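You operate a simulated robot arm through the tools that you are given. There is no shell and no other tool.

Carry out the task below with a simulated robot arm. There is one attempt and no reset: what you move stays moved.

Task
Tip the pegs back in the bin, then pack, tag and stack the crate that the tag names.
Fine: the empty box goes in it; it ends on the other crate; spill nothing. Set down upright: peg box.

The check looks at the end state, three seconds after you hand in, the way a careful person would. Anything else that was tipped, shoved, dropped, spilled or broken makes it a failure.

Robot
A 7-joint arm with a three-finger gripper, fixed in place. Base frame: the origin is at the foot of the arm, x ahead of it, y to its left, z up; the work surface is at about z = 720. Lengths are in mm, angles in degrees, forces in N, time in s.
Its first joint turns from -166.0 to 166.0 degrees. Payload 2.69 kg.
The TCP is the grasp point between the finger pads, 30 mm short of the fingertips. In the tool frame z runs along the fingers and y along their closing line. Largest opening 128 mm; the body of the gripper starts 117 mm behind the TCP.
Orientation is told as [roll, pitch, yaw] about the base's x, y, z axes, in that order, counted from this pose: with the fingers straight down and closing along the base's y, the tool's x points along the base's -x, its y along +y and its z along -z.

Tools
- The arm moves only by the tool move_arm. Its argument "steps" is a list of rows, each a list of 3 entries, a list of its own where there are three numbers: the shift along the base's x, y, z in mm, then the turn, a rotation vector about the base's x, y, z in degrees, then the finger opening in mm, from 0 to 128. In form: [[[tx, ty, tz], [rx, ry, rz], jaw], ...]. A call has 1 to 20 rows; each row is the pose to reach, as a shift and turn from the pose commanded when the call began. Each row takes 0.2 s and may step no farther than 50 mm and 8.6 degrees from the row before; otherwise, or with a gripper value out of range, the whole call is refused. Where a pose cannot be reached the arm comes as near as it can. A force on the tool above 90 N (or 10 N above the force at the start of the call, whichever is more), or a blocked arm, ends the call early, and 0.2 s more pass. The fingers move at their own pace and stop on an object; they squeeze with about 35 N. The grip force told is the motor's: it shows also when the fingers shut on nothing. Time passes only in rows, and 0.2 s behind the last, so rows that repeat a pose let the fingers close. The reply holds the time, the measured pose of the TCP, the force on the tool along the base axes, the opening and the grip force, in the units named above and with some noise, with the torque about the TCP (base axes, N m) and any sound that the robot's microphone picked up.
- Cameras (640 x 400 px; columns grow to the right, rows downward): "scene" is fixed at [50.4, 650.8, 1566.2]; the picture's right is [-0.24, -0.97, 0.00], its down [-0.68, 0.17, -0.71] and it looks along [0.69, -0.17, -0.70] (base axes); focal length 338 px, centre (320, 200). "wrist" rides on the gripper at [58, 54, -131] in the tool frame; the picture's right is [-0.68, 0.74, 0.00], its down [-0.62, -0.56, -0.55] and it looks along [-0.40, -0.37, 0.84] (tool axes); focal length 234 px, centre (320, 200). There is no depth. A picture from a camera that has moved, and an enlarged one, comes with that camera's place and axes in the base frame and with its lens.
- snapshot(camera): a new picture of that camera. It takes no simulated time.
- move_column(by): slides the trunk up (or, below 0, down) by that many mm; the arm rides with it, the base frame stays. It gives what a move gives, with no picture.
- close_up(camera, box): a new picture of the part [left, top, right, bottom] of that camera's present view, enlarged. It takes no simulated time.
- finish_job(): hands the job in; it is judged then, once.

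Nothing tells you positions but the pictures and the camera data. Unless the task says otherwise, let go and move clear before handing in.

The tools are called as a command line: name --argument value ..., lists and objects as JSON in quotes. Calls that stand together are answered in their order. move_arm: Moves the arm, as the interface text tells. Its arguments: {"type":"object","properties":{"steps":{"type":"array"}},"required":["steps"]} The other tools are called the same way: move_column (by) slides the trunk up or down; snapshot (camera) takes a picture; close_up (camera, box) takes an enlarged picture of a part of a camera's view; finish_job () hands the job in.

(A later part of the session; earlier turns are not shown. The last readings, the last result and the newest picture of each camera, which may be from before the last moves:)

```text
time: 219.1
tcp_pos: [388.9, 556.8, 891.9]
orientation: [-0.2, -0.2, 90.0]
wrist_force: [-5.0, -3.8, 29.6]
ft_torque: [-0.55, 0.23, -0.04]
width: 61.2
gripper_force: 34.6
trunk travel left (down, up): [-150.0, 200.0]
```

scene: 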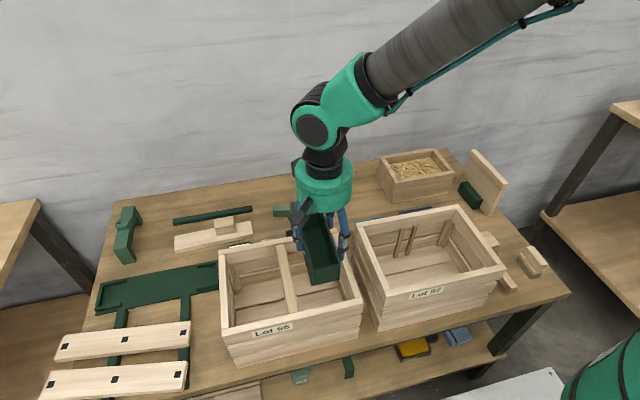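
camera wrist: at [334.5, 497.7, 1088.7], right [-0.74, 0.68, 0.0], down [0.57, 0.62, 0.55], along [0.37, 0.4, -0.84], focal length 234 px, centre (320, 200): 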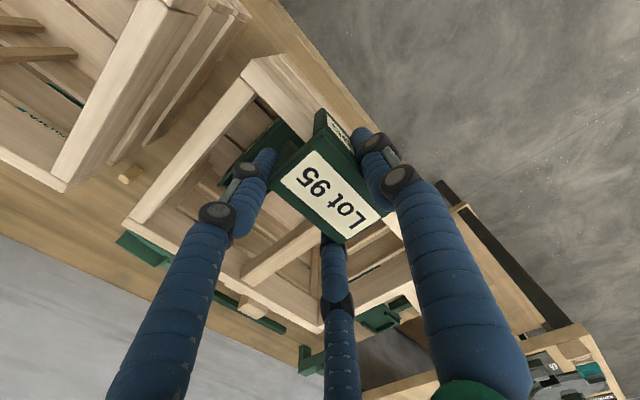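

The tag is seated on the rim. Release and withdraw upward.

move_arm --steps '[[[0, 0, 2.5], [0, 0, 0], 50], [[0, 0, 2.5], [0, 0, 0], 65], [[0, 0, 2.5], [0, 0, 0], 78], [[0, 0, 2.5], [0, 0, 0], 84], [[0, 0, 2.5], [0, 0, 0], 84], [[0, 0, 20], [0, 0, 0], 84], [[0, 0, 50], [0, 0, 0], 84], [[0, 0, 90], [0, 0, 0], 84], [[0, 0, 135], [0, 0, 0], 84], [[0, 0, 180], [0, 0, 0], 84]]'

close_up --camera "scene" --box '[210, 220, 370, 370]'

snapshot --camera "scene"

snapshot --camera "wrist"

```text
time: 221.3
tcp_pos: [387.8, 557.9, 1071.5]
orientation: [0.0, 0.0, 90.1]
wrist_force: [-0.2, -0.9, -0.8]
ft_torque: [0.04, -0.01, 0.05]
width: 84.4
gripper_force: 0.0
trunk travel left (down, up): [-150.0, 200.0]
```

```text
2.67 times, centred on (290, 295) of scene
camera zoom: at [50.4, 650.8, 1566.2], right [-0.24, -0.97, 0.0], down [-0.68, 0.17, -0.71], along [0.69, -0.17, -0.7], focal length 901 px, centre (400, -53)
```

zoom: 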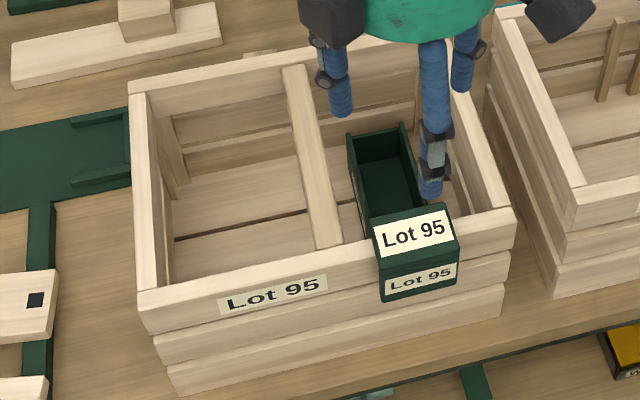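

```text
taken
```

scene: 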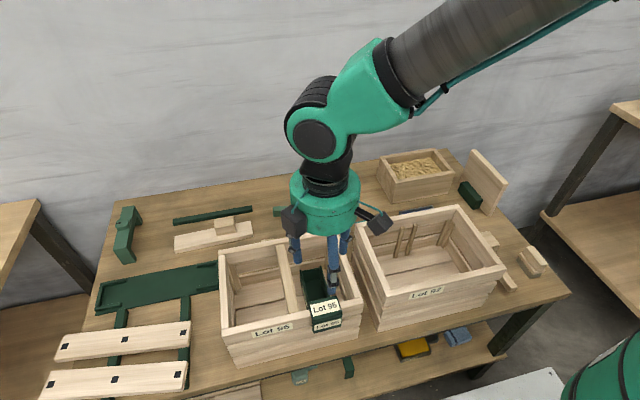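

```text
taken
camera wrist: at [334.7, 499.4, 1202.2], right [-0.74, 0.68, 0.0], down [0.57, 0.62, 0.55], along [0.37, 0.4, -0.84], focal length 234 px, centre (320, 200)
```

wrist: 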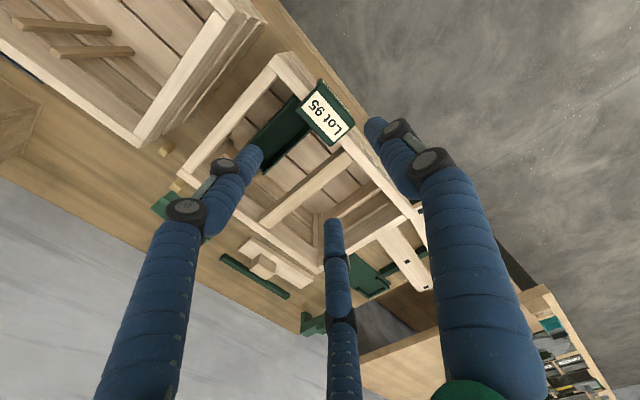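

The tag hangs on the rim, label out. Now to stack: position over the bar with the same grip as before.

move_arm --steps '[[[8, 5, 0], [0, 0, -8.2], 80], [[16, 10, 0], [0, 0, -16.4], 80], [[24, 15, 0], [0, 0, -24.6], 80], [[32, 20, 0], [0, 0, -32.8], 80], [[41, 25, 0], [0, 0, -41], 80], [[49, 30, 0], [0, 0, -49.2], 80], [[57, 35, 0], [0, 0, -57.4], 80], [[65, 40, 0], [0, 0, -65.6], 80], [[74, 45, 0], [0, 0, -73.8], 80], [[82, 50, 0], [0, 0, -82], 80], [[90, 56, 0], [0, 0, -90], 80]]'

snapshot --camera "wrist"

close_up --camera "wrist" --box '[200, 20, 420, 200]'

```text
time: 223.7
tcp_pos: [478.2, 613.2, 1069.5]
orientation: [-0.2, 0.0, -0.2]
wrist_force: [-0.3, 1.0, -0.5]
ft_torque: [0.02, -0.02, 0.0]
width: 79.9
gripper_force: 0.1
trunk travel left (down, up): [-150.0, 200.0]
```

```text
taken
camera wrist: at [420.1, 666.4, 1200.9], right [0.68, 0.73, 0.0], down [0.61, -0.57, 0.55], along [0.4, -0.37, -0.84], focal length 234 px, centre (320, 200)
```

wrist: 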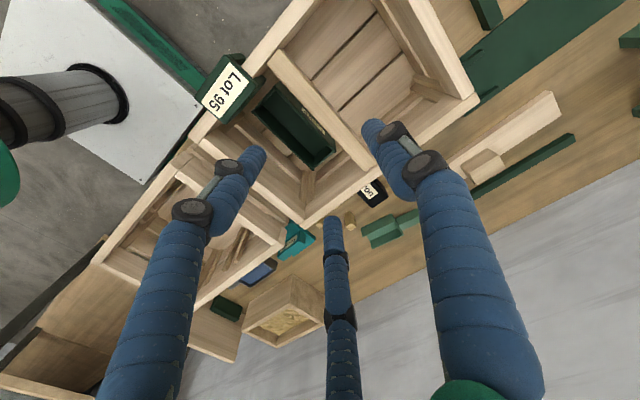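

```text
2.22 times, centred on (310, 110) of wrist
camera zoom: at [420.1, 666.4, 1200.9], right [0.68, 0.73, 0.0], down [0.61, -0.57, 0.55], along [0.4, -0.37, -0.84], focal length 520 px, centre (342, 400)
```

zoom: 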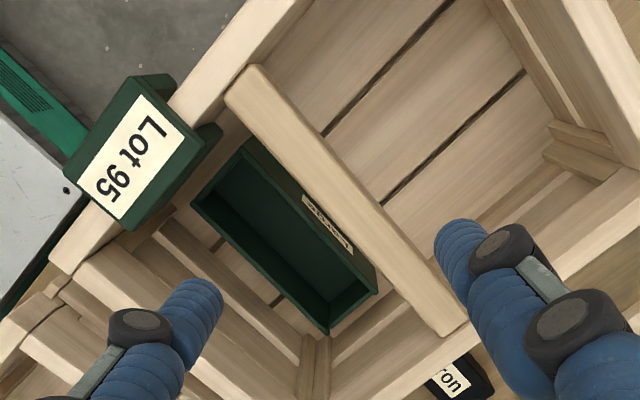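

move_arm --steps '[[[1, 1, -45], [0, 0, 0.2], 80], [[2, 2, -90], [0, 0, 0.2], 80], [[2, 2, -125], [0, 0, 0.2], 80], [[2, 2, -150], [0, 0, 0.2], 80]]'

snapshot --camera "wrist"

```text
time: 224.7
tcp_pos: [482.6, 615.8, 920.6]
orientation: [0.0, 0.0, 0.2]
wrist_force: [0.5, 0.3, 0.8]
ft_torque: [0.0, 0.0, -0.03]
width: 80.0
gripper_force: 0.0
trunk travel left (down, up): [-150.0, 200.0]
```

```text
taken
camera wrist: at [421.9, 669.6, 1052.6], right [0.67, 0.74, 0.0], down [0.62, -0.56, 0.55], along [0.41, -0.37, -0.84], focal length 234 px, centre (320, 200)
```

wrist: 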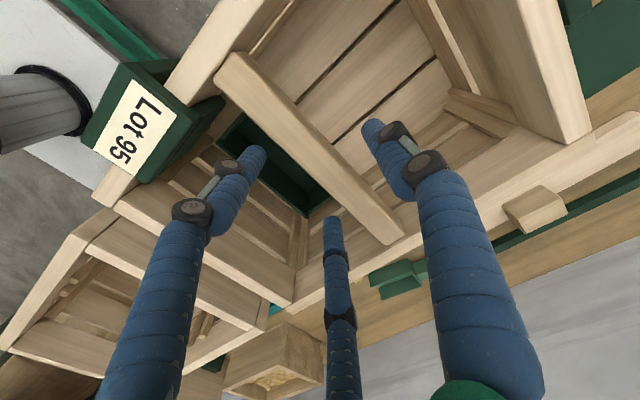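

move_arm --steps '[[[0, 0, -12], [0, 0, 0], 80], [[0, 0, -24], [0, 0, 0], 80], [[0, 0, -24], [0, 0, 0], 60], [[0, 0, -24], [0, 0, 0], 40], [[0, 0, -24], [0, 0, 0], 0], [[0, 0, -24], [0, 0, 0], 0]]'

```text
time: 226.1
tcp_pos: [480.8, 614.4, 895.7]
orientation: [-0.1, -0.1, 0.3]
wrist_force: [2.9, 0.1, 0.5]
ft_torque: [0.08, -0.03, -0.04]
width: 36.3
gripper_force: 34.4
trunk travel left (down, up): [-150.0, 200.0]
```

Bar gripped. A small test lift first.

move_arm --steps '[[[0, 0, 6], [0, 0, 0], 0], [[0, 0, 15], [0, 0, 0], 0], [[0, 0, 30], [0, 0, 0], 0]]'

close_up --camera "scene" --box '[200, 200, 400, 360]'

```text
time: 226.9
tcp_pos: [479.4, 615.1, 925.0]
orientation: [-0.1, 0.2, 0.1]
wrist_force: [-0.8, 0.5, -10.7]
ft_torque: [0.06, -0.03, 0.01]
width: 36.2
gripper_force: 34.9
trunk travel left (down, up): [-150.0, 200.0]
```

```text
2.50 times, centred on (300, 280) of scene
camera zoom: at [50.4, 650.8, 1566.2], right [-0.24, -0.97, 0.0], down [-0.68, 0.17, -0.71], along [0.69, -0.17, -0.7], focal length 845 px, centre (370, 0)
```

zoom: 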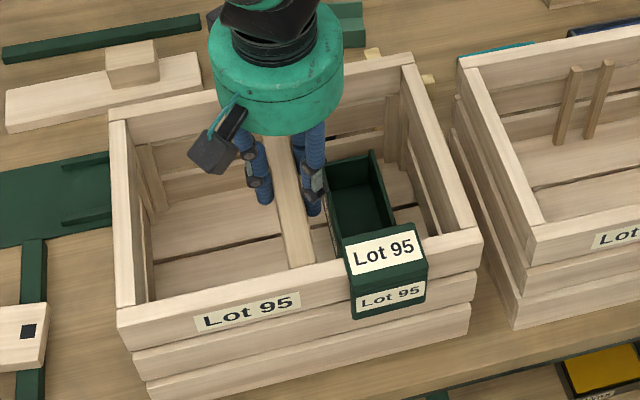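

move_arm --steps '[[[0, 0, 35], [0, 0, 0], 0], [[0, 0, 70], [0, 0, 0], 0], [[0, 0, 105], [0, 0, 0], 0], [[0, 0, 140], [0, 0, 0], 0], [[0, 0, 175], [0, 0, 0], 0], [[0, 0, 210], [0, 0, 0], 0]]'

snapshot --camera "scene"

```text
time: 228.3
tcp_pos: [479.3, 613.7, 1133.3]
orientation: [-0.1, 0.1, 0.2]
wrist_force: [-0.2, -0.1, -9.8]
ft_torque: [0.03, 0.0, 0.0]
width: 36.0
gripper_force: 35.0
trunk travel left (down, up): [-150.0, 200.0]
```

```text
taken
```

scene: 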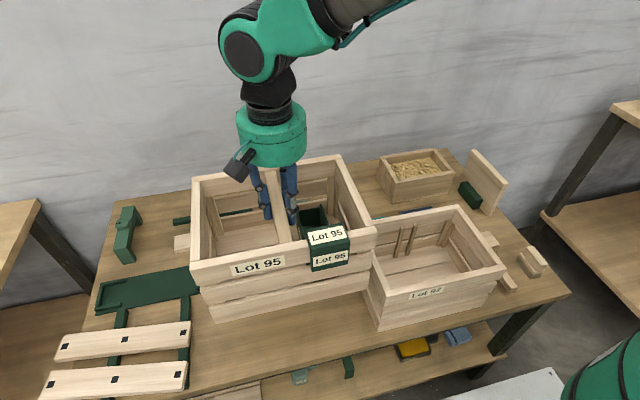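

Clear height. Move across to above crate 92 (about −354 mm in y, +1 mm in x).

move_arm --steps '[[[0, -40, 0], [0, 0, 0], 0], [[0, -80, 0], [0, 0, 0], 0], [[0, -120, 0], [0, 0, 0], 0], [[0.5, -160, 0], [0, 0, 0], 0], [[0.5, -200, 0], [0, 0, 0], 0], [[1, -240, 0], [0, 0, 0], 0], [[1, -280, 0], [0, 0, 0], 0], [[1.2, -320, 0], [0, 0, 0], 0], [[1.2, -353.6, 0], [0, 0, 0], 0]]'

snapshot --camera "scene"

snapshot --camera "wrist"

```text
time: 230.3
tcp_pos: [482.5, 258.6, 1135.7]
orientation: [-0.1, 0.0, 0.2]
wrist_force: [-0.5, 0.0, -8.1]
ft_torque: [0.1, -0.07, 0.0]
width: 35.8
gripper_force: 34.8
trunk travel left (down, up): [-150.0, 200.0]
```

```text
taken
```

scene: 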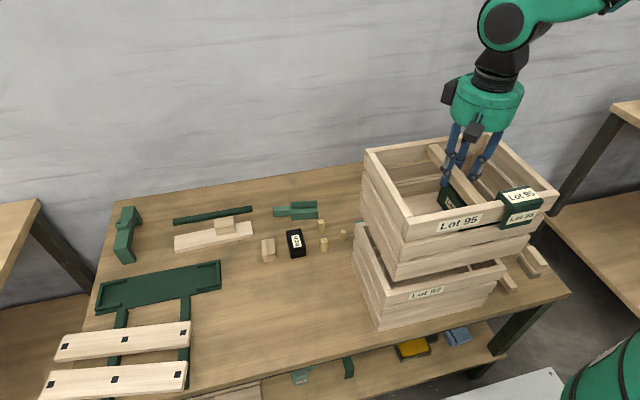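

```text
taken
camera wrist: at [423.0, 312.4, 1266.2], right [0.67, 0.74, 0.0], down [0.62, -0.56, 0.55], along [0.4, -0.37, -0.84], focal length 234 px, centre (320, 200)
```

wrist: 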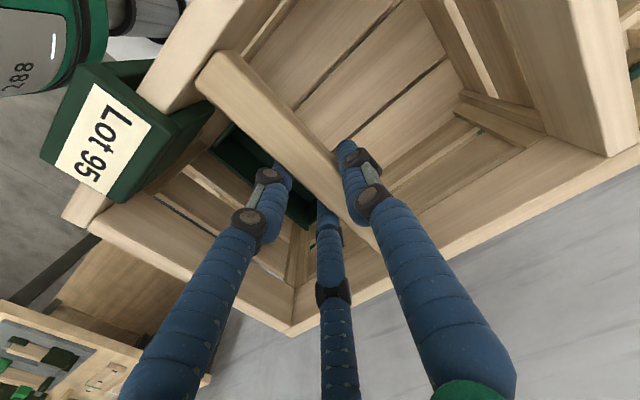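

move_arm --steps '[[[0, 0, -15], [0, 0, 0], 0], [[0, 0, -30], [0, 0, 0], 0], [[0, 0, -42], [0, 0, 0], 0]]'

close_up --camera "scene" --box '[340, 140, 570, 330]'

close_up --camera "scene" --box '[350, 220, 450, 310]'

close_up --camera "scene" --box '[460, 210, 560, 300]'

```text
time: 231.1
tcp_pos: [481.7, 259.8, 1092.8]
orientation: [0.0, 0.0, 0.2]
wrist_force: [-0.2, -1.6, -8.8]
ft_torque: [0.09, -0.05, 0.03]
width: 36.1
gripper_force: 35.2
trunk travel left (down, up): [-150.0, 200.0]
```

```text
2.11 times, centred on (455, 235) of scene
camera zoom: at [50.4, 650.8, 1566.2], right [-0.24, -0.97, 0.0], down [-0.68, 0.17, -0.71], along [0.69, -0.17, -0.7], focal length 712 px, centre (36, 126)
```

zoom: 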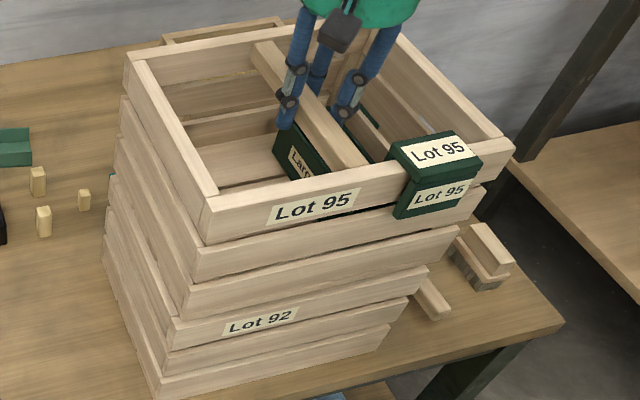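

```text
4.44 times, centred on (400, 265) of scene
camera zoom: at [50.4, 650.8, 1566.2], right [-0.24, -0.97, 0.0], down [-0.68, 0.17, -0.71], along [0.69, -0.17, -0.7], focal length 1502 px, centre (-36, -89)
```

zoom: 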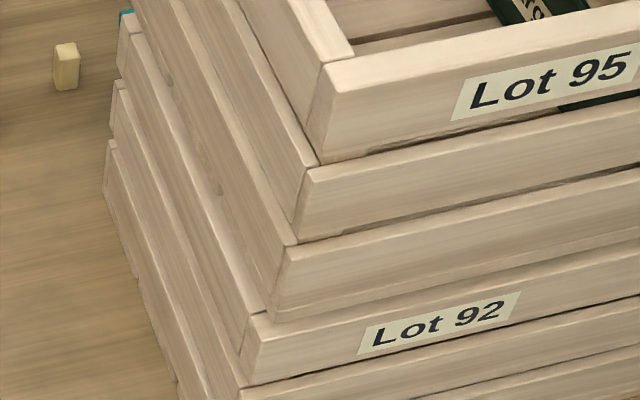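

```text
4.44 times, centred on (510, 255) of scene
camera zoom: at [50.4, 650.8, 1566.2], right [-0.24, -0.97, 0.0], down [-0.68, 0.17, -0.71], along [0.69, -0.17, -0.7], focal length 1502 px, centre (-524, -44)
```

zoom: 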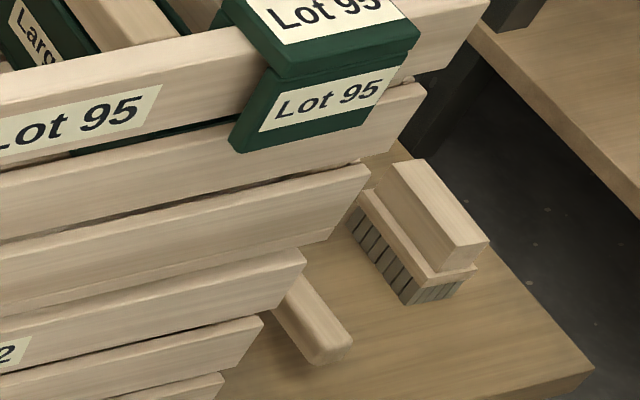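

move_arm --steps '[[[0, 1.5, -4], [0, 0, 0], 0], [[0, 1.5, -8], [0, 0, 0], 0], [[0, 1.5, -11], [0, 0, 0], 0]]'

close_up --camera "scene" --box '[340, 140, 570, 330]'

close_up --camera "scene" --box '[355, 230, 445, 310]'

close_up --camera "scene" --box '[470, 220, 560, 300]'

```text
time: 231.9
tcp_pos: [482.5, 261.6, 1081.9]
orientation: [0.0, 0.1, 0.2]
wrist_force: [0.2, 0.2, -9.9]
ft_torque: [0.08, 0.0, 0.02]
width: 35.9
gripper_force: 34.8
trunk travel left (down, up): [-150.0, 200.0]
```

```text
2.11 times, centred on (455, 235) of scene
camera zoom: at [50.4, 650.8, 1566.2], right [-0.24, -0.97, 0.0], down [-0.68, 0.17, -0.71], along [0.69, -0.17, -0.7], focal length 712 px, centre (36, 126)
```

zoom: 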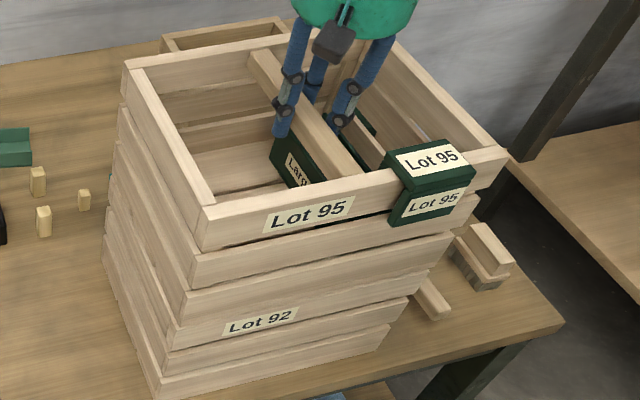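

```text
5.00 times, centred on (400, 270) of scene
camera zoom: at [50.4, 650.8, 1566.2], right [-0.24, -0.97, 0.0], down [-0.68, 0.17, -0.71], along [0.69, -0.17, -0.7], focal length 1690 px, centre (-80, -150)
```

zoom: 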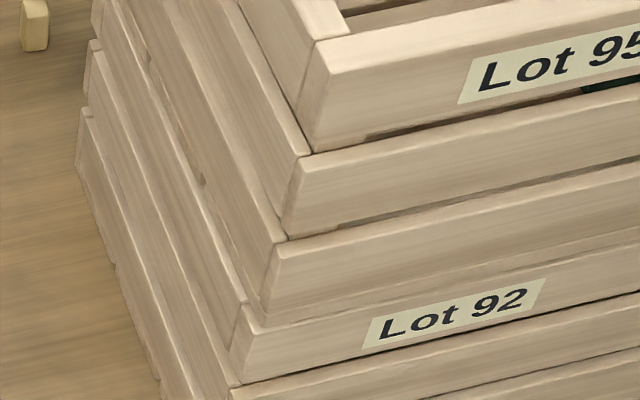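

```text
5.00 times, centred on (515, 260) of scene
camera zoom: at [50.4, 650.8, 1566.2], right [-0.24, -0.97, 0.0], down [-0.68, 0.17, -0.71], along [0.69, -0.17, -0.7], focal length 1690 px, centre (-655, -100)
```

zoom: 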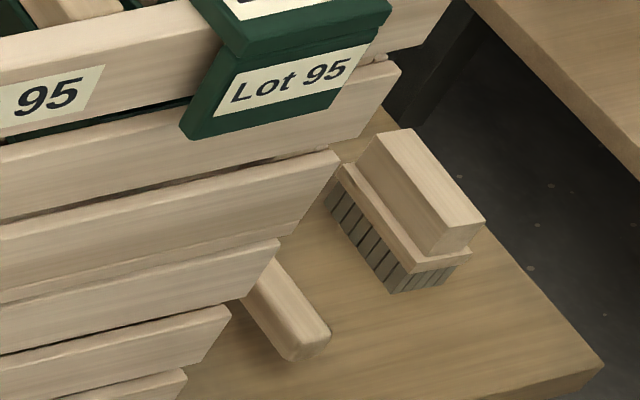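

move_arm --steps '[[[0.5, 1, -1], [0, 0, 0], 0], [[1, 1.8, -2], [0, 0, 0], 0]]'

```text
time: 232.5
tcp_pos: [483.2, 264.0, 1080.8]
orientation: [-0.1, 0.1, 0.3]
wrist_force: [-1.1, 0.3, -9.4]
ft_torque: [0.1, 0.0, 0.01]
width: 35.9
gripper_force: 34.6
trunk travel left (down, up): [-150.0, 200.0]
```

move_arm --steps '[[[0, 0, -1.5], [0, 0, 0], 0], [[0, 0, -3], [0, 0, 0], 0]]'

```text
time: 233.1
tcp_pos: [483.9, 264.7, 1077.8]
orientation: [-0.2, 0.1, 0.2]
wrist_force: [0.3, -0.6, -9.6]
ft_torque: [0.1, -0.03, -0.01]
width: 36.2
gripper_force: 34.8
trunk travel left (down, up): [-150.0, 200.0]
```

move_arm --steps '[[[0, 0, -1.5], [0, 0, 0], 0], [[0, 0, -3], [0, 0, 0], 0]]'

```text
time: 233.7
tcp_pos: [483.7, 263.1, 1075.9]
orientation: [0.0, -0.1, 0.2]
wrist_force: [0.8, -2.7, 6.3]
ft_torque: [0.19, 1.45, 0.18]
width: 35.7
gripper_force: 35.4
trunk travel left (down, up): [-150.0, 200.0]
```

close_up --camera "scene" --box '[340, 140, 570, 330]'

close_up --camera "scene" --box '[355, 230, 445, 310]'

close_up --camera "scene" --box '[470, 220, 560, 300]'

snapshot --camera "wrist"

```text
2.11 times, centred on (455, 235) of scene
camera zoom: at [50.4, 650.8, 1566.2], right [-0.24, -0.97, 0.0], down [-0.68, 0.17, -0.71], along [0.69, -0.17, -0.7], focal length 712 px, centre (36, 126)
```

zoom: 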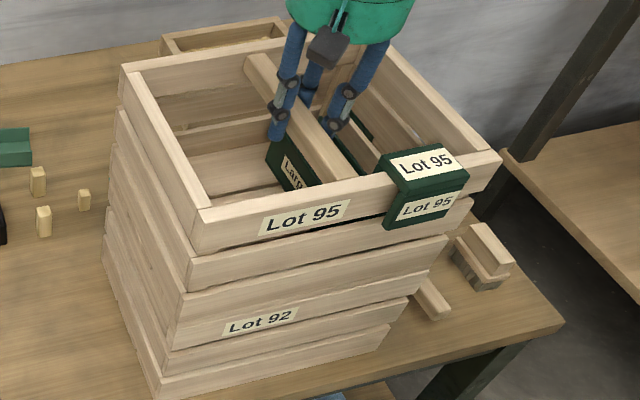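

```text
5.00 times, centred on (400, 270) of scene
camera zoom: at [50.4, 650.8, 1566.2], right [-0.24, -0.97, 0.0], down [-0.68, 0.17, -0.71], along [0.69, -0.17, -0.7], focal length 1690 px, centre (-80, -150)
```

zoom: 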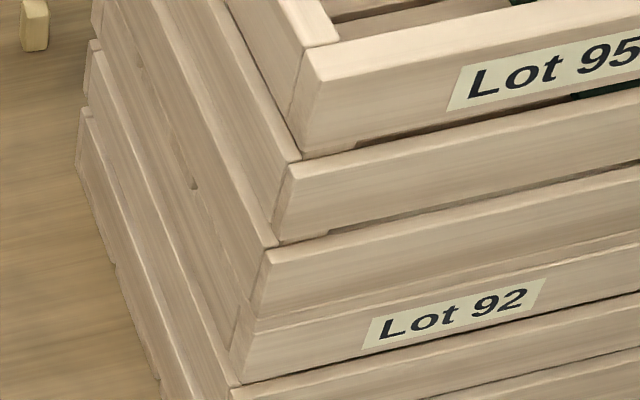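

```text
5.00 times, centred on (515, 260) of scene
camera zoom: at [50.4, 650.8, 1566.2], right [-0.24, -0.97, 0.0], down [-0.68, 0.17, -0.71], along [0.69, -0.17, -0.7], focal length 1690 px, centre (-655, -100)
```

zoom: 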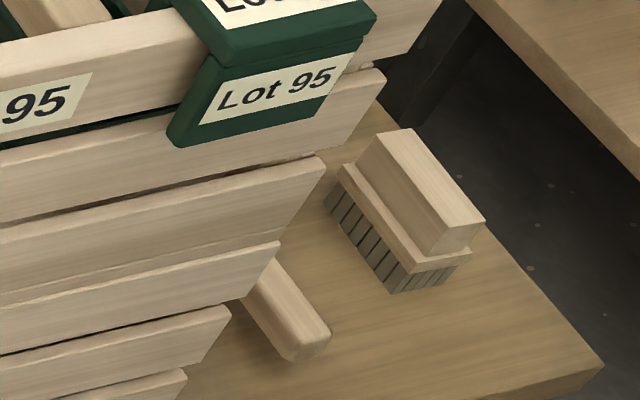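

```text
taken
camera wrist: at [424.7, 317.4, 1206.9], right [0.67, 0.74, 0.0], down [0.62, -0.56, 0.55], along [0.41, -0.37, -0.84], focal length 234 px, centre (320, 200)
```

wrist: 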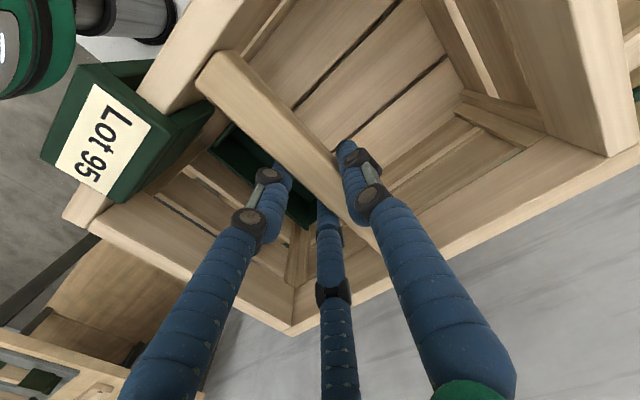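

Crate 95 rests on crate 92, edges lined up. I ease the pressure and release.

move_arm --steps '[[[0, 0, 1.5], [0, 0, 0], 0], [[0, 0, 1.5], [0, 0, 0], 30], [[0, 0, 1.5], [0, 0, 0], 55], [[0, 0, 1.5], [0, 0, 0], 78], [[0, 0, 1.5], [0, 0, 0], 80]]'

close_up --camera "scene" --box '[340, 140, 570, 330]'

```text
time: 234.9
tcp_pos: [483.1, 263.7, 1076.3]
orientation: [-0.1, 0.0, 0.2]
wrist_force: [0.3, 0.7, -0.4]
ft_torque: [0.01, -0.01, 0.01]
width: 80.0
gripper_force: 0.0
trunk travel left (down, up): [-150.0, 200.0]
```

```text
2.11 times, centred on (455, 235) of scene
camera zoom: at [50.4, 650.8, 1566.2], right [-0.24, -0.97, 0.0], down [-0.68, 0.17, -0.71], along [0.69, -0.17, -0.7], focal length 712 px, centre (36, 126)
```

zoom: 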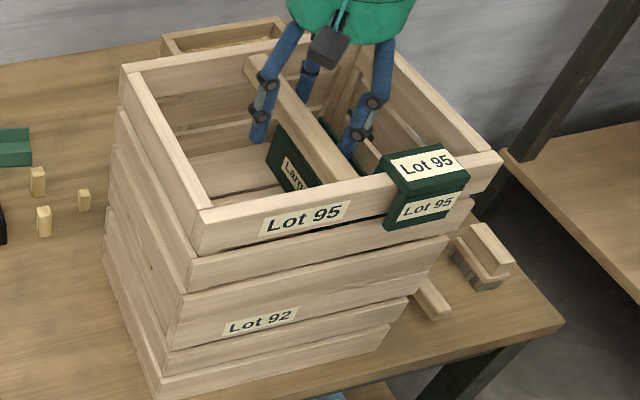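

Stable stack. Straight up and out.

move_arm --steps '[[[0, 0, 20], [0, 0, 0], 80], [[0, 0, 55], [0, 0, 0], 80], [[0, 0, 95], [0, 0, 0], 80], [[0, 0, 135], [0, 0, 0], 80], [[0, 0, 170], [0, 0, 0], 80]]'

snapshot --camera "scene"

snapshot --camera "wrist"

close_up --camera "scene" --box '[340, 140, 570, 330]'

```text
time: 236.1
tcp_pos: [483.4, 263.0, 1246.8]
orientation: [-0.1, 0.0, 0.1]
wrist_force: [-0.1, 0.0, 0.9]
ft_torque: [0.0, -0.02, 0.03]
width: 80.2
gripper_force: 0.1
trunk travel left (down, up): [-150.0, 200.0]
```

```text
taken
```

scene: 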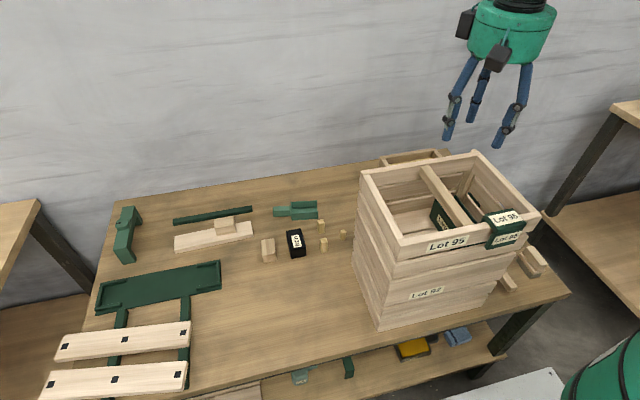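

```text
taken
camera wrist: at [424.5, 316.5, 1377.6], right [0.67, 0.74, 0.0], down [0.62, -0.56, 0.55], along [0.4, -0.37, -0.84], focal length 234 px, centre (320, 200)
```

wrist: 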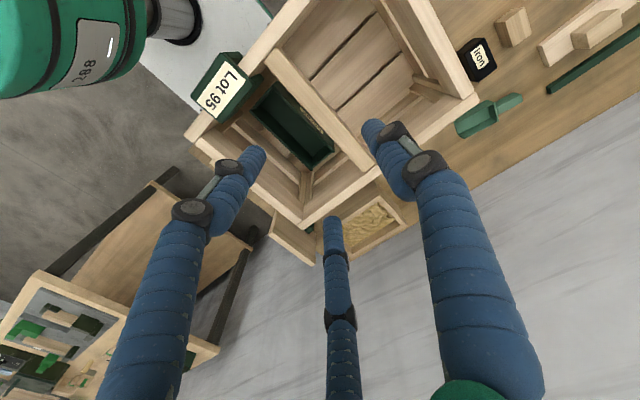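

```text
2.11 times, centred on (455, 235) of scene
camera zoom: at [50.4, 650.8, 1566.2], right [-0.24, -0.97, 0.0], down [-0.68, 0.17, -0.71], along [0.69, -0.17, -0.7], focal length 712 px, centre (36, 126)
```

zoom: 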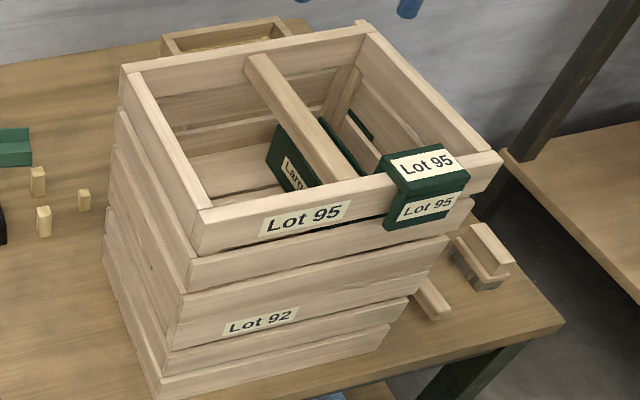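

The stack is complete. Now I'll restore the two planks I disturbed; first a closer look at them.

move_arm --steps '[[[-2, 32, 0], [0, 0, 8.3], 100], [[-5, 64, 0], [0, 0, 16.6], 120], [[-8, 96, 0], [0, 0, 24.9], 127], [[-10, 128, 0], [0, 0, 33.2], 127], [[-13, 161, 0], [0, 0, 41.5], 127], [[-16, 193, 0], [0, 0, 49.8], 127], [[-18, 225, 0], [0, 0, 58.1], 127], [[-21, 258, -10], [0, 0, 66.4], 127], [[-24, 290, -20], [0, 0, 74.7], 127], [[-26, 322, -30], [0, 0, 83], 127], [[-29, 355, -45], [0, 0, 91.3], 127], [[-32, 387, -60], [0, 0, 99.6], 127], [[-34, 420, -75], [0, 0, 107.9], 127], [[-37, 452, -90], [0, 0, 116.2], 127], [[-40, 485, -105], [0, 0, 124.5], 127], [[-43, 517, -120], [0, 0, 132.8], 127]]'

snapshot --camera "wrist"

close_up --camera "wrist" --box '[210, 40, 460, 240]'

```text
time: 239.5
tcp_pos: [437.6, 781.5, 1126.6]
orientation: [-0.1, 0.0, 133.2]
wrist_force: [-0.1, 0.3, -1.0]
ft_torque: [0.06, 0.01, 0.0]
width: 126.9
gripper_force: 0.1
trunk travel left (down, up): [-150.0, 200.0]
```

```text
taken
camera wrist: at [437.5, 702.5, 1256.4], right [-1.0, -0.01, 0.0], down [-0.01, 0.84, 0.55], along [0.0, 0.55, -0.84], focal length 234 px, centre (320, 200)
```

wrist: 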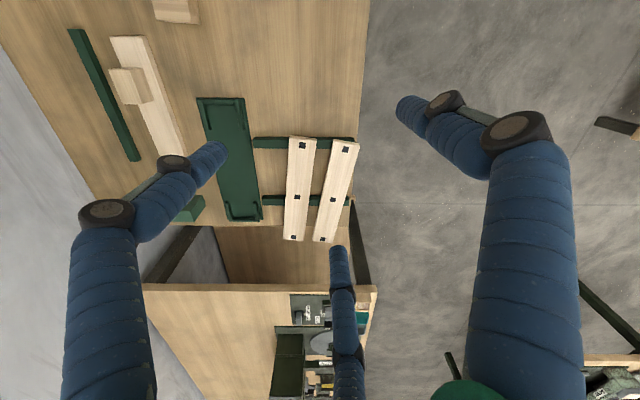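

```text
2.00 times, centred on (335, 140) of wrist
camera zoom: at [437.5, 702.5, 1256.4], right [-1.0, -0.01, 0.0], down [-0.01, 0.84, 0.55], along [0.0, 0.55, -0.84], focal length 468 px, centre (290, 320)
```

zoom: 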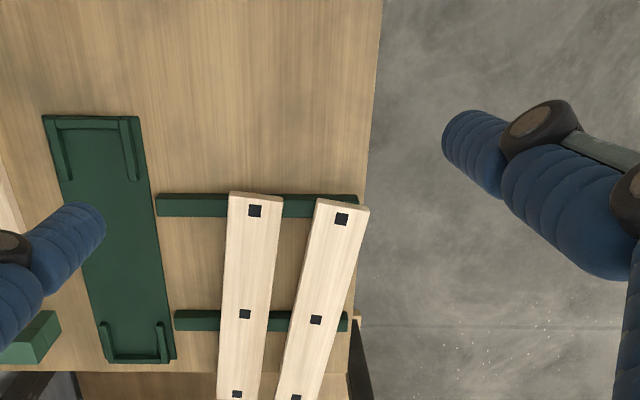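

move_arm --steps '[[[-10, 14, -40], [0, 0, 7], 110], [[-21, 28, -80], [0, 0, 14], 100], [[-32, 43, -120], [0, 0, 21], 95], [[-42, 57, -160], [0, 0, 28], 95], [[-53, 71, -205], [0, 0, 33], 95], [[-63, 85, -250], [0, 0, 37], 95], [[-63, 85, -280], [0, 0, 37], 95]]'

snapshot --camera "wrist"

close_up --camera "scene" --box '[90, 260, 270, 400]'

```text
time: 241.1
tcp_pos: [374.0, 867.0, 846.3]
orientation: [0.0, 0.0, 170.0]
wrist_force: [-0.9, -0.1, -0.5]
ft_torque: [-0.05, 0.01, 0.04]
width: 94.8
gripper_force: 0.0
trunk travel left (down, up): [-150.0, 200.0]
```

```text
taken
camera wrist: at [422.6, 803.9, 977.5], right [-0.79, -0.61, 0.0], down [-0.51, 0.66, 0.55], along [-0.33, 0.44, -0.84], focal length 234 px, centre (320, 200)
```

wrist: 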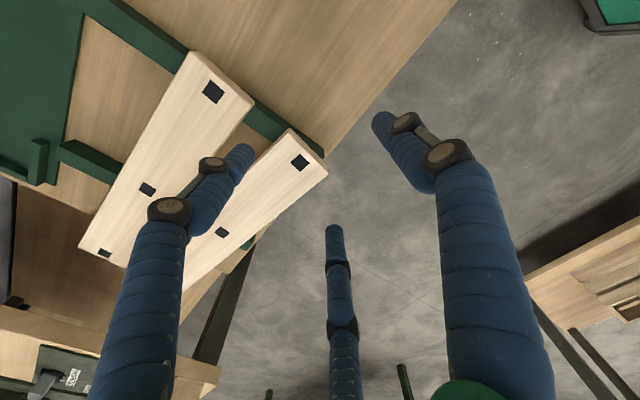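

```text
2.86 times, centred on (180, 330) of scene
camera zoom: at [50.4, 650.8, 1566.2], right [-0.24, -0.97, 0.0], down [-0.68, 0.17, -0.71], along [0.69, -0.17, -0.7], focal length 966 px, centre (720, -171)
```

zoom: 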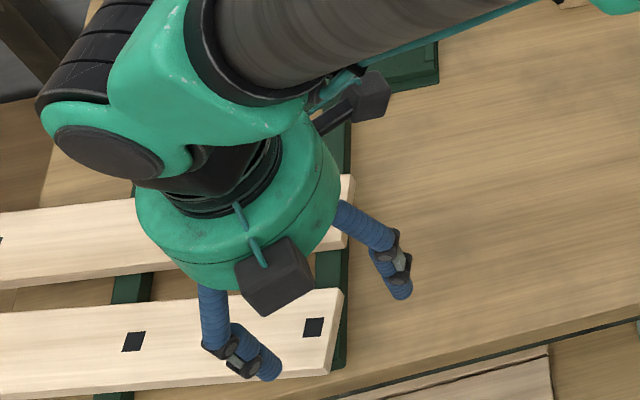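

close_up --camera "wrist" --box '[170, 40, 360, 240]'

```text
2.00 times, centred on (265, 140) of wrist
camera zoom: at [422.6, 803.9, 977.5], right [-0.79, -0.61, 0.0], down [-0.51, 0.66, 0.55], along [-0.33, 0.44, -0.84], focal length 468 px, centre (430, 320)
```

zoom: 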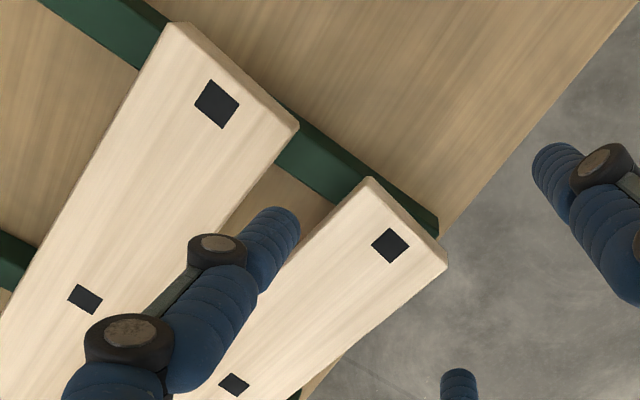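

move_arm --steps '[[[0, 0, -30], [0, 0, 0], 95], [[0, 0, -55], [0, 0, 0], 95], [[0, 0, -68], [0, 0, 0], 95]]'

close_up --camera "wrist" --box '[170, 40, 360, 260]'

```text
time: 241.9
tcp_pos: [376.6, 866.2, 779.1]
orientation: [-0.1, 0.1, 170.0]
wrist_force: [0.1, -0.3, 0.6]
ft_torque: [-0.02, 0.02, -0.01]
width: 94.9
gripper_force: 0.1
trunk travel left (down, up): [-150.0, 200.0]
```

```text
1.82 times, centred on (265, 150) of wrist
camera zoom: at [424.6, 803.4, 909.4], right [-0.79, -0.61, 0.0], down [-0.51, 0.66, 0.55], along [-0.33, 0.44, -0.84], focal length 426 px, centre (420, 291)
```

zoom: 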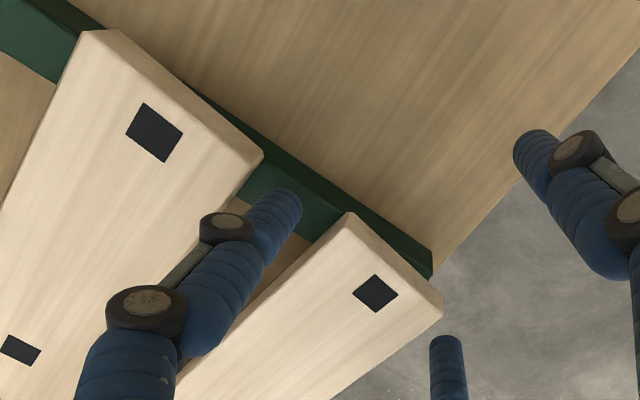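

move_arm --steps '[[[0, 0, -4], [0, 0, 0], 95], [[0, 0, -8], [0, 0, 0], 95], [[0, 0, -11], [0, 0, 0], 95]]'

```text
time: 242.7
tcp_pos: [376.2, 866.5, 767.9]
orientation: [0.0, 0.0, 170.0]
wrist_force: [1.1, -2.0, 2.5]
ft_torque: [-0.01, -0.18, -0.13]
width: 95.1
gripper_force: 0.2
trunk travel left (down, up): [-150.0, 200.0]
```

move_arm --steps '[[[0, 0, 1], [0, 0, 0], 85], [[0, 0, 1], [0, 0, 0], 75], [[0, 0, 1], [0, 0, 0], 65], [[0, 0, 1], [0, 0, 0], 50], [[0, 0, 1], [0, 0, 0], 50]]'

close_up --camera "wrist" --box '[170, 40, 420, 260]'

close_up --camera "scene" --box '[30, 260, 230, 400]'

```text
time: 243.9
tcp_pos: [377.8, 865.9, 770.6]
orientation: [-0.3, 0.0, 170.0]
wrist_force: [10.2, 4.2, 22.3]
ft_torque: [0.52, -1.22, -0.04]
width: 70.7
gripper_force: 15.8
trunk travel left (down, up): [-150.0, 200.0]
```

```text
1.82 times, centred on (295, 150) of wrist
camera zoom: at [424.8, 803.2, 901.2], right [-0.79, -0.61, 0.0], down [-0.51, 0.66, 0.55], along [-0.33, 0.44, -0.83], focal length 426 px, centre (366, 291)
```

zoom: 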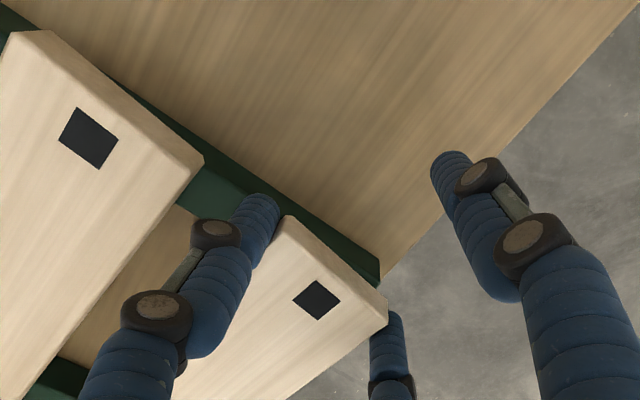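

```text
2.86 times, centred on (130, 330) of scene
camera zoom: at [50.4, 650.8, 1566.2], right [-0.24, -0.97, 0.0], down [-0.68, 0.17, -0.71], along [0.69, -0.17, -0.7], focal length 966 px, centre (863, -171)
```

zoom: 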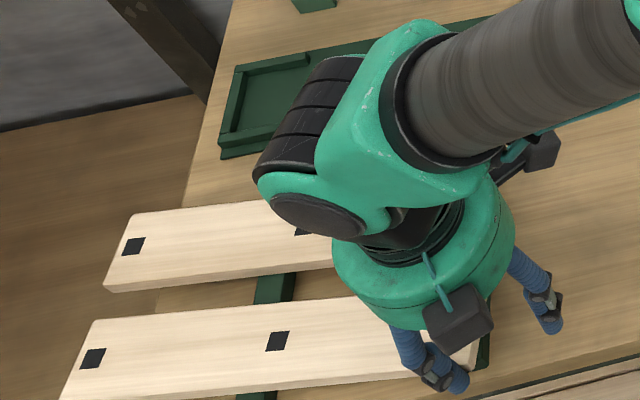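

move_arm --steps '[[[0, 0, 2], [0, 0, 0], 50], [[0, 0, 3], [0, 0, 0], 40], [[0, 0, 3], [0, 0, 0], 30]]'

```text
time: 244.7
tcp_pos: [376.1, 865.0, 769.5]
orientation: [0.0, -0.1, 170.0]
wrist_force: [-1.6, 6.5, 13.4]
ft_torque: [0.48, -0.34, 0.33]
width: 69.9
gripper_force: 29.5
trunk travel left (down, up): [-150.0, 200.0]
```

move_arm --steps '[[[0, 0, 3], [0, 0, 0], 20], [[0, 0, 6], [0, 0, 0], 20]]'

close_up --camera "wrist" --box '[170, 40, 420, 260]'

```text
time: 245.3
tcp_pos: [377.1, 865.0, 775.1]
orientation: [0.1, 0.0, 169.9]
wrist_force: [0.3, -0.1, -0.9]
ft_torque: [-0.22, 0.04, 0.02]
width: 70.0
gripper_force: 34.5
trunk travel left (down, up): [-150.0, 200.0]
```

```text
1.82 times, centred on (295, 150) of wrist
camera zoom: at [425.0, 801.5, 905.9], right [-0.79, -0.61, 0.0], down [-0.51, 0.67, 0.55], along [-0.33, 0.43, -0.84], focal length 426 px, centre (366, 291)
```

zoom: 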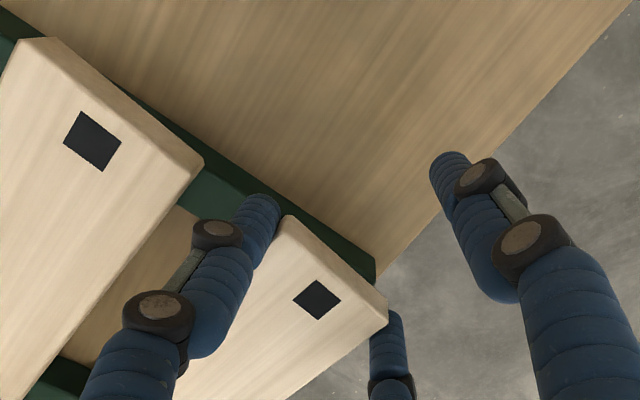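

The plank end is held. I drag it back along −y first, then +x while turning it square again.

move_arm --steps '[[[0, -12, 0], [0, 0, 0], 20], [[1, -24, 0], [0, 0, 1], 20], [[3, -36, 0], [0, 0, 2.5], 20], [[10, -46, 0], [0, 0, 4.5], 20], [[20, -52, 0], [0, 0, 6.5], 20], [[30, -57, 0], [0, 0, 8.5], 20], [[39, -61, 0], [0, 0, 9.9], 20]]'

snapshot --camera "wrist"

close_up --camera "scene" --box '[30, 260, 230, 400]'

```text
time: 246.9
tcp_pos: [416.4, 804.4, 776.2]
orientation: [0.0, 0.0, 179.9]
wrist_force: [0.1, 0.0, -1.6]
ft_torque: [-0.28, 0.01, 0.01]
width: 70.0
gripper_force: 35.0
trunk travel left (down, up): [-150.0, 200.0]
```

```text
taken
camera wrist: at [474.5, 751.3, 908.0], right [-0.68, -0.74, 0.0], down [-0.61, 0.57, 0.55], along [-0.4, 0.37, -0.84], focal length 234 px, centre (320, 200)
```

wrist: 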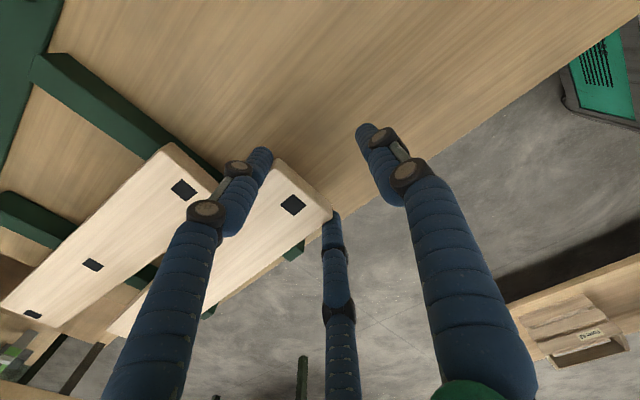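

```text
2.86 times, centred on (130, 330) of scene
camera zoom: at [50.4, 650.8, 1566.2], right [-0.24, -0.97, 0.0], down [-0.68, 0.17, -0.71], along [0.69, -0.17, -0.7], focal length 966 px, centre (863, -171)
```

zoom: 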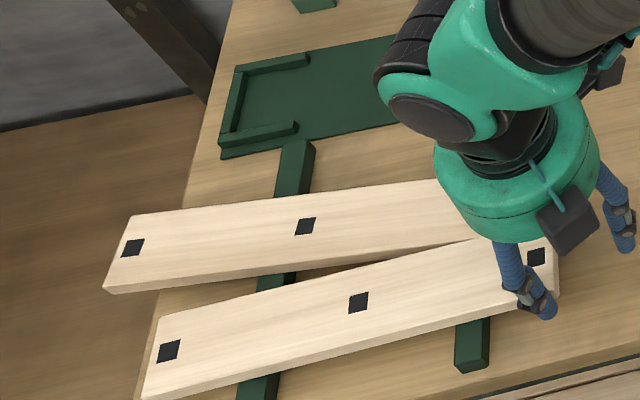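

move_arm --steps '[[[-1.5, 0, 0], [0, 0, -0.8], 20], [[-3, 0.5, -2], [0, 0, -1.5], 20], [[-3, 0.5, -5], [0, 0, -1.5], 20]]'

close_up --camera "scene" --box '[30, 260, 230, 400]'

```text
time: 247.7
tcp_pos: [411.8, 805.5, 772.8]
orientation: [-0.1, 0.0, 178.3]
wrist_force: [0.3, 0.8, -1.4]
ft_torque: [-0.24, 0.03, -0.01]
width: 69.9
gripper_force: 34.9
trunk travel left (down, up): [-150.0, 200.0]
```

```text
2.86 times, centred on (130, 330) of scene
camera zoom: at [50.4, 650.8, 1566.2], right [-0.24, -0.97, 0.0], down [-0.68, 0.17, -0.71], along [0.69, -0.17, -0.7], focal length 966 px, centre (863, -171)
```

zoom: 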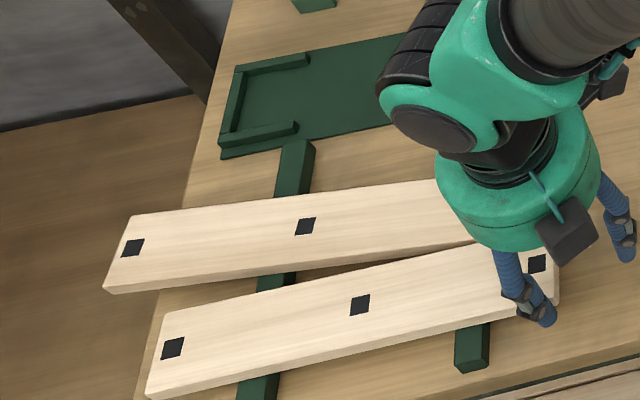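

move_arm --steps '[[[0.5, 1, 0], [0, 0, 1.5], 20], [[1, 1.5, 0], [0, 0, 3], 20], [[1, 1.5, -3], [0, 0, 3], 20]]'

close_up --camera "scene" --box '[30, 260, 230, 400]'

```text
time: 248.5
tcp_pos: [414.2, 807.2, 770.1]
orientation: [-0.2, 0.1, -178.6]
wrist_force: [-0.2, -3.7, 8.9]
ft_torque: [0.41, 0.26, 0.11]
width: 70.0
gripper_force: 35.7
trunk travel left (down, up): [-150.0, 200.0]
```

```text
2.86 times, centred on (130, 330) of scene
camera zoom: at [50.4, 650.8, 1566.2], right [-0.24, -0.97, 0.0], down [-0.68, 0.17, -0.71], along [0.69, -0.17, -0.7], focal length 966 px, centre (863, -171)
```

zoom: 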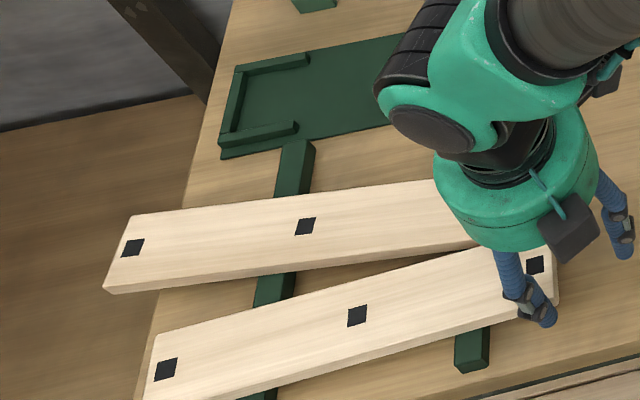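

move_arm --steps '[[[0, 0, 3], [0, 0, -0.9], 20], [[0, 0, 3], [0, 0, -1.8], 20], [[0, 0, 0.5], [0, 0, -1.8], 20]]'

close_up --camera "scene" --box '[30, 260, 230, 400]'

```text
time: 249.3
tcp_pos: [413.0, 806.3, 770.9]
orientation: [-0.1, 0.0, 179.6]
wrist_force: [-0.3, -3.0, 5.4]
ft_torque: [0.17, 0.13, 0.09]
width: 70.2
gripper_force: 35.2
trunk travel left (down, up): [-150.0, 200.0]
```

```text
2.86 times, centred on (130, 330) of scene
camera zoom: at [50.4, 650.8, 1566.2], right [-0.24, -0.97, 0.0], down [-0.68, 0.17, -0.71], along [0.69, -0.17, -0.7], focal length 966 px, centre (863, -171)
```

zoom: 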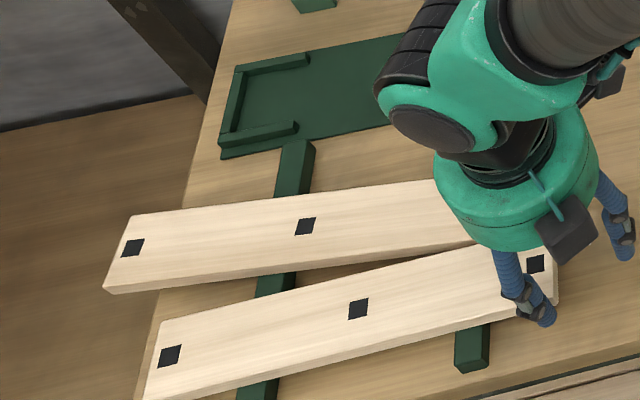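

move_arm --steps '[[[0, 0, 2], [0, 0, 0.7], 20], [[0, 0.5, 0], [0, 0, 0.7], 20], [[0, 0.5, 0], [0, 0, 0.7], 50], [[0, 0.5, 0], [0, 0, 0.7], 75], [[0, 0.5, 0], [0, 0, 0.7], 92], [[0, 0.5, 0], [0, 0, 0.7], 92], [[0, 0.5, 25], [0, 0, 0.7], 92], [[0, 0.5, 60], [0, 0, 0.7], 92], [[0, 0.5, 100], [0, 0, 0.7], 92]]'

close_up --camera "scene" --box '[30, 260, 230, 400]'

snapshot --camera "wrist"

```text
time: 251.3
tcp_pos: [412.3, 807.4, 871.7]
orientation: [0.0, 0.0, -179.7]
wrist_force: [0.4, -0.1, -0.1]
ft_torque: [0.04, 0.0, 0.0]
width: 91.9
gripper_force: 0.0
trunk travel left (down, up): [-150.0, 200.0]
```

```text
2.86 times, centred on (130, 330) of scene
camera zoom: at [50.4, 650.8, 1566.2], right [-0.24, -0.97, 0.0], down [-0.68, 0.17, -0.71], along [0.69, -0.17, -0.7], focal length 966 px, centre (863, -171)
```

zoom: 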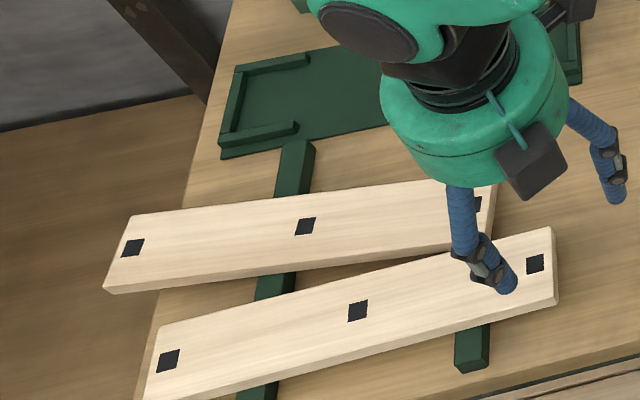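

```text
taken
camera wrist: at [470.9, 753.8, 1002.0], right [-0.67, -0.74, 0.0], down [-0.62, 0.56, 0.55], along [-0.41, 0.37, -0.84], focal length 234 px, centre (320, 200)
```

wrist: 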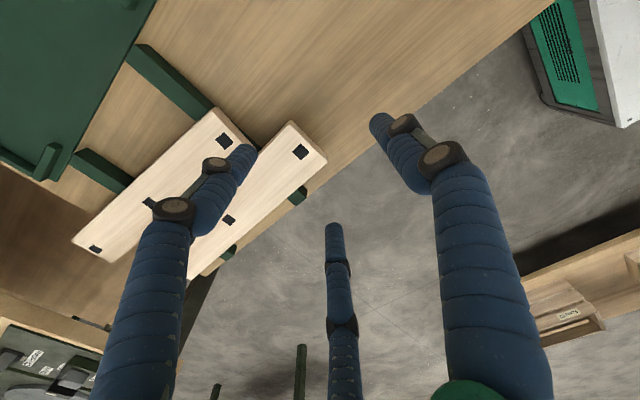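

Plank 2 matches its original marks. Plank 1 needs finger room beside it, so I'll shift plank 2 aside toward −x temporarily, fix plank 1, then return plank 2.

move_arm --steps '[[[0, 0, -40], [0, 0, 0], 90], [[0, 0, -80], [0, 0, 0], 88], [[0, 0, -100], [0, 0, 0], 88], [[0, 0, -100], [0, 0, 0], 75], [[0, 0, -99], [0, 0, 0], 50], [[0, 0, -98], [0, 0, 0], 20], [[0, 0, -97], [0, 0, 0], 20], [[0, 0, -95], [0, 0, 0], 20]]'

```text
time: 253.1
tcp_pos: [414.1, 808.0, 775.7]
orientation: [0.0, 0.1, -179.7]
wrist_force: [0.1, 0.0, -0.6]
ft_torque: [-0.26, 0.0, 0.01]
width: 70.1
gripper_force: 35.0
trunk travel left (down, up): [-150.0, 200.0]
```

move_arm --steps '[[[-12, 0, 0], [0, 0, 0], 20], [[-25, 0, 0], [0, 0, 0], 20], [[-38, 0, 0], [0, 0, 0], 20], [[-38, 0, -4], [0, 0, 0], 20]]'

close_up --camera "scene" --box '[30, 260, 230, 400]'

```text
time: 254.1
tcp_pos: [375.9, 808.0, 769.4]
orientation: [-0.1, 0.0, -179.9]
wrist_force: [-0.7, 0.1, -0.2]
ft_torque: [0.19, 0.01, -0.04]
width: 69.8
gripper_force: 35.6
trunk travel left (down, up): [-150.0, 200.0]
```

```text
2.86 times, centred on (130, 330) of scene
camera zoom: at [50.4, 650.8, 1566.2], right [-0.24, -0.97, 0.0], down [-0.68, 0.17, -0.71], along [0.69, -0.17, -0.7], focal length 966 px, centre (863, -171)
```

zoom: 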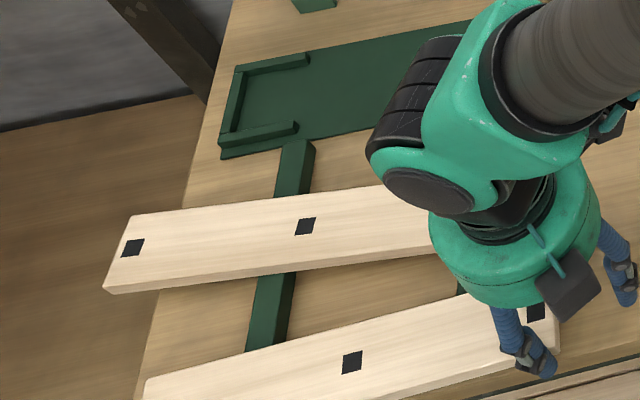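

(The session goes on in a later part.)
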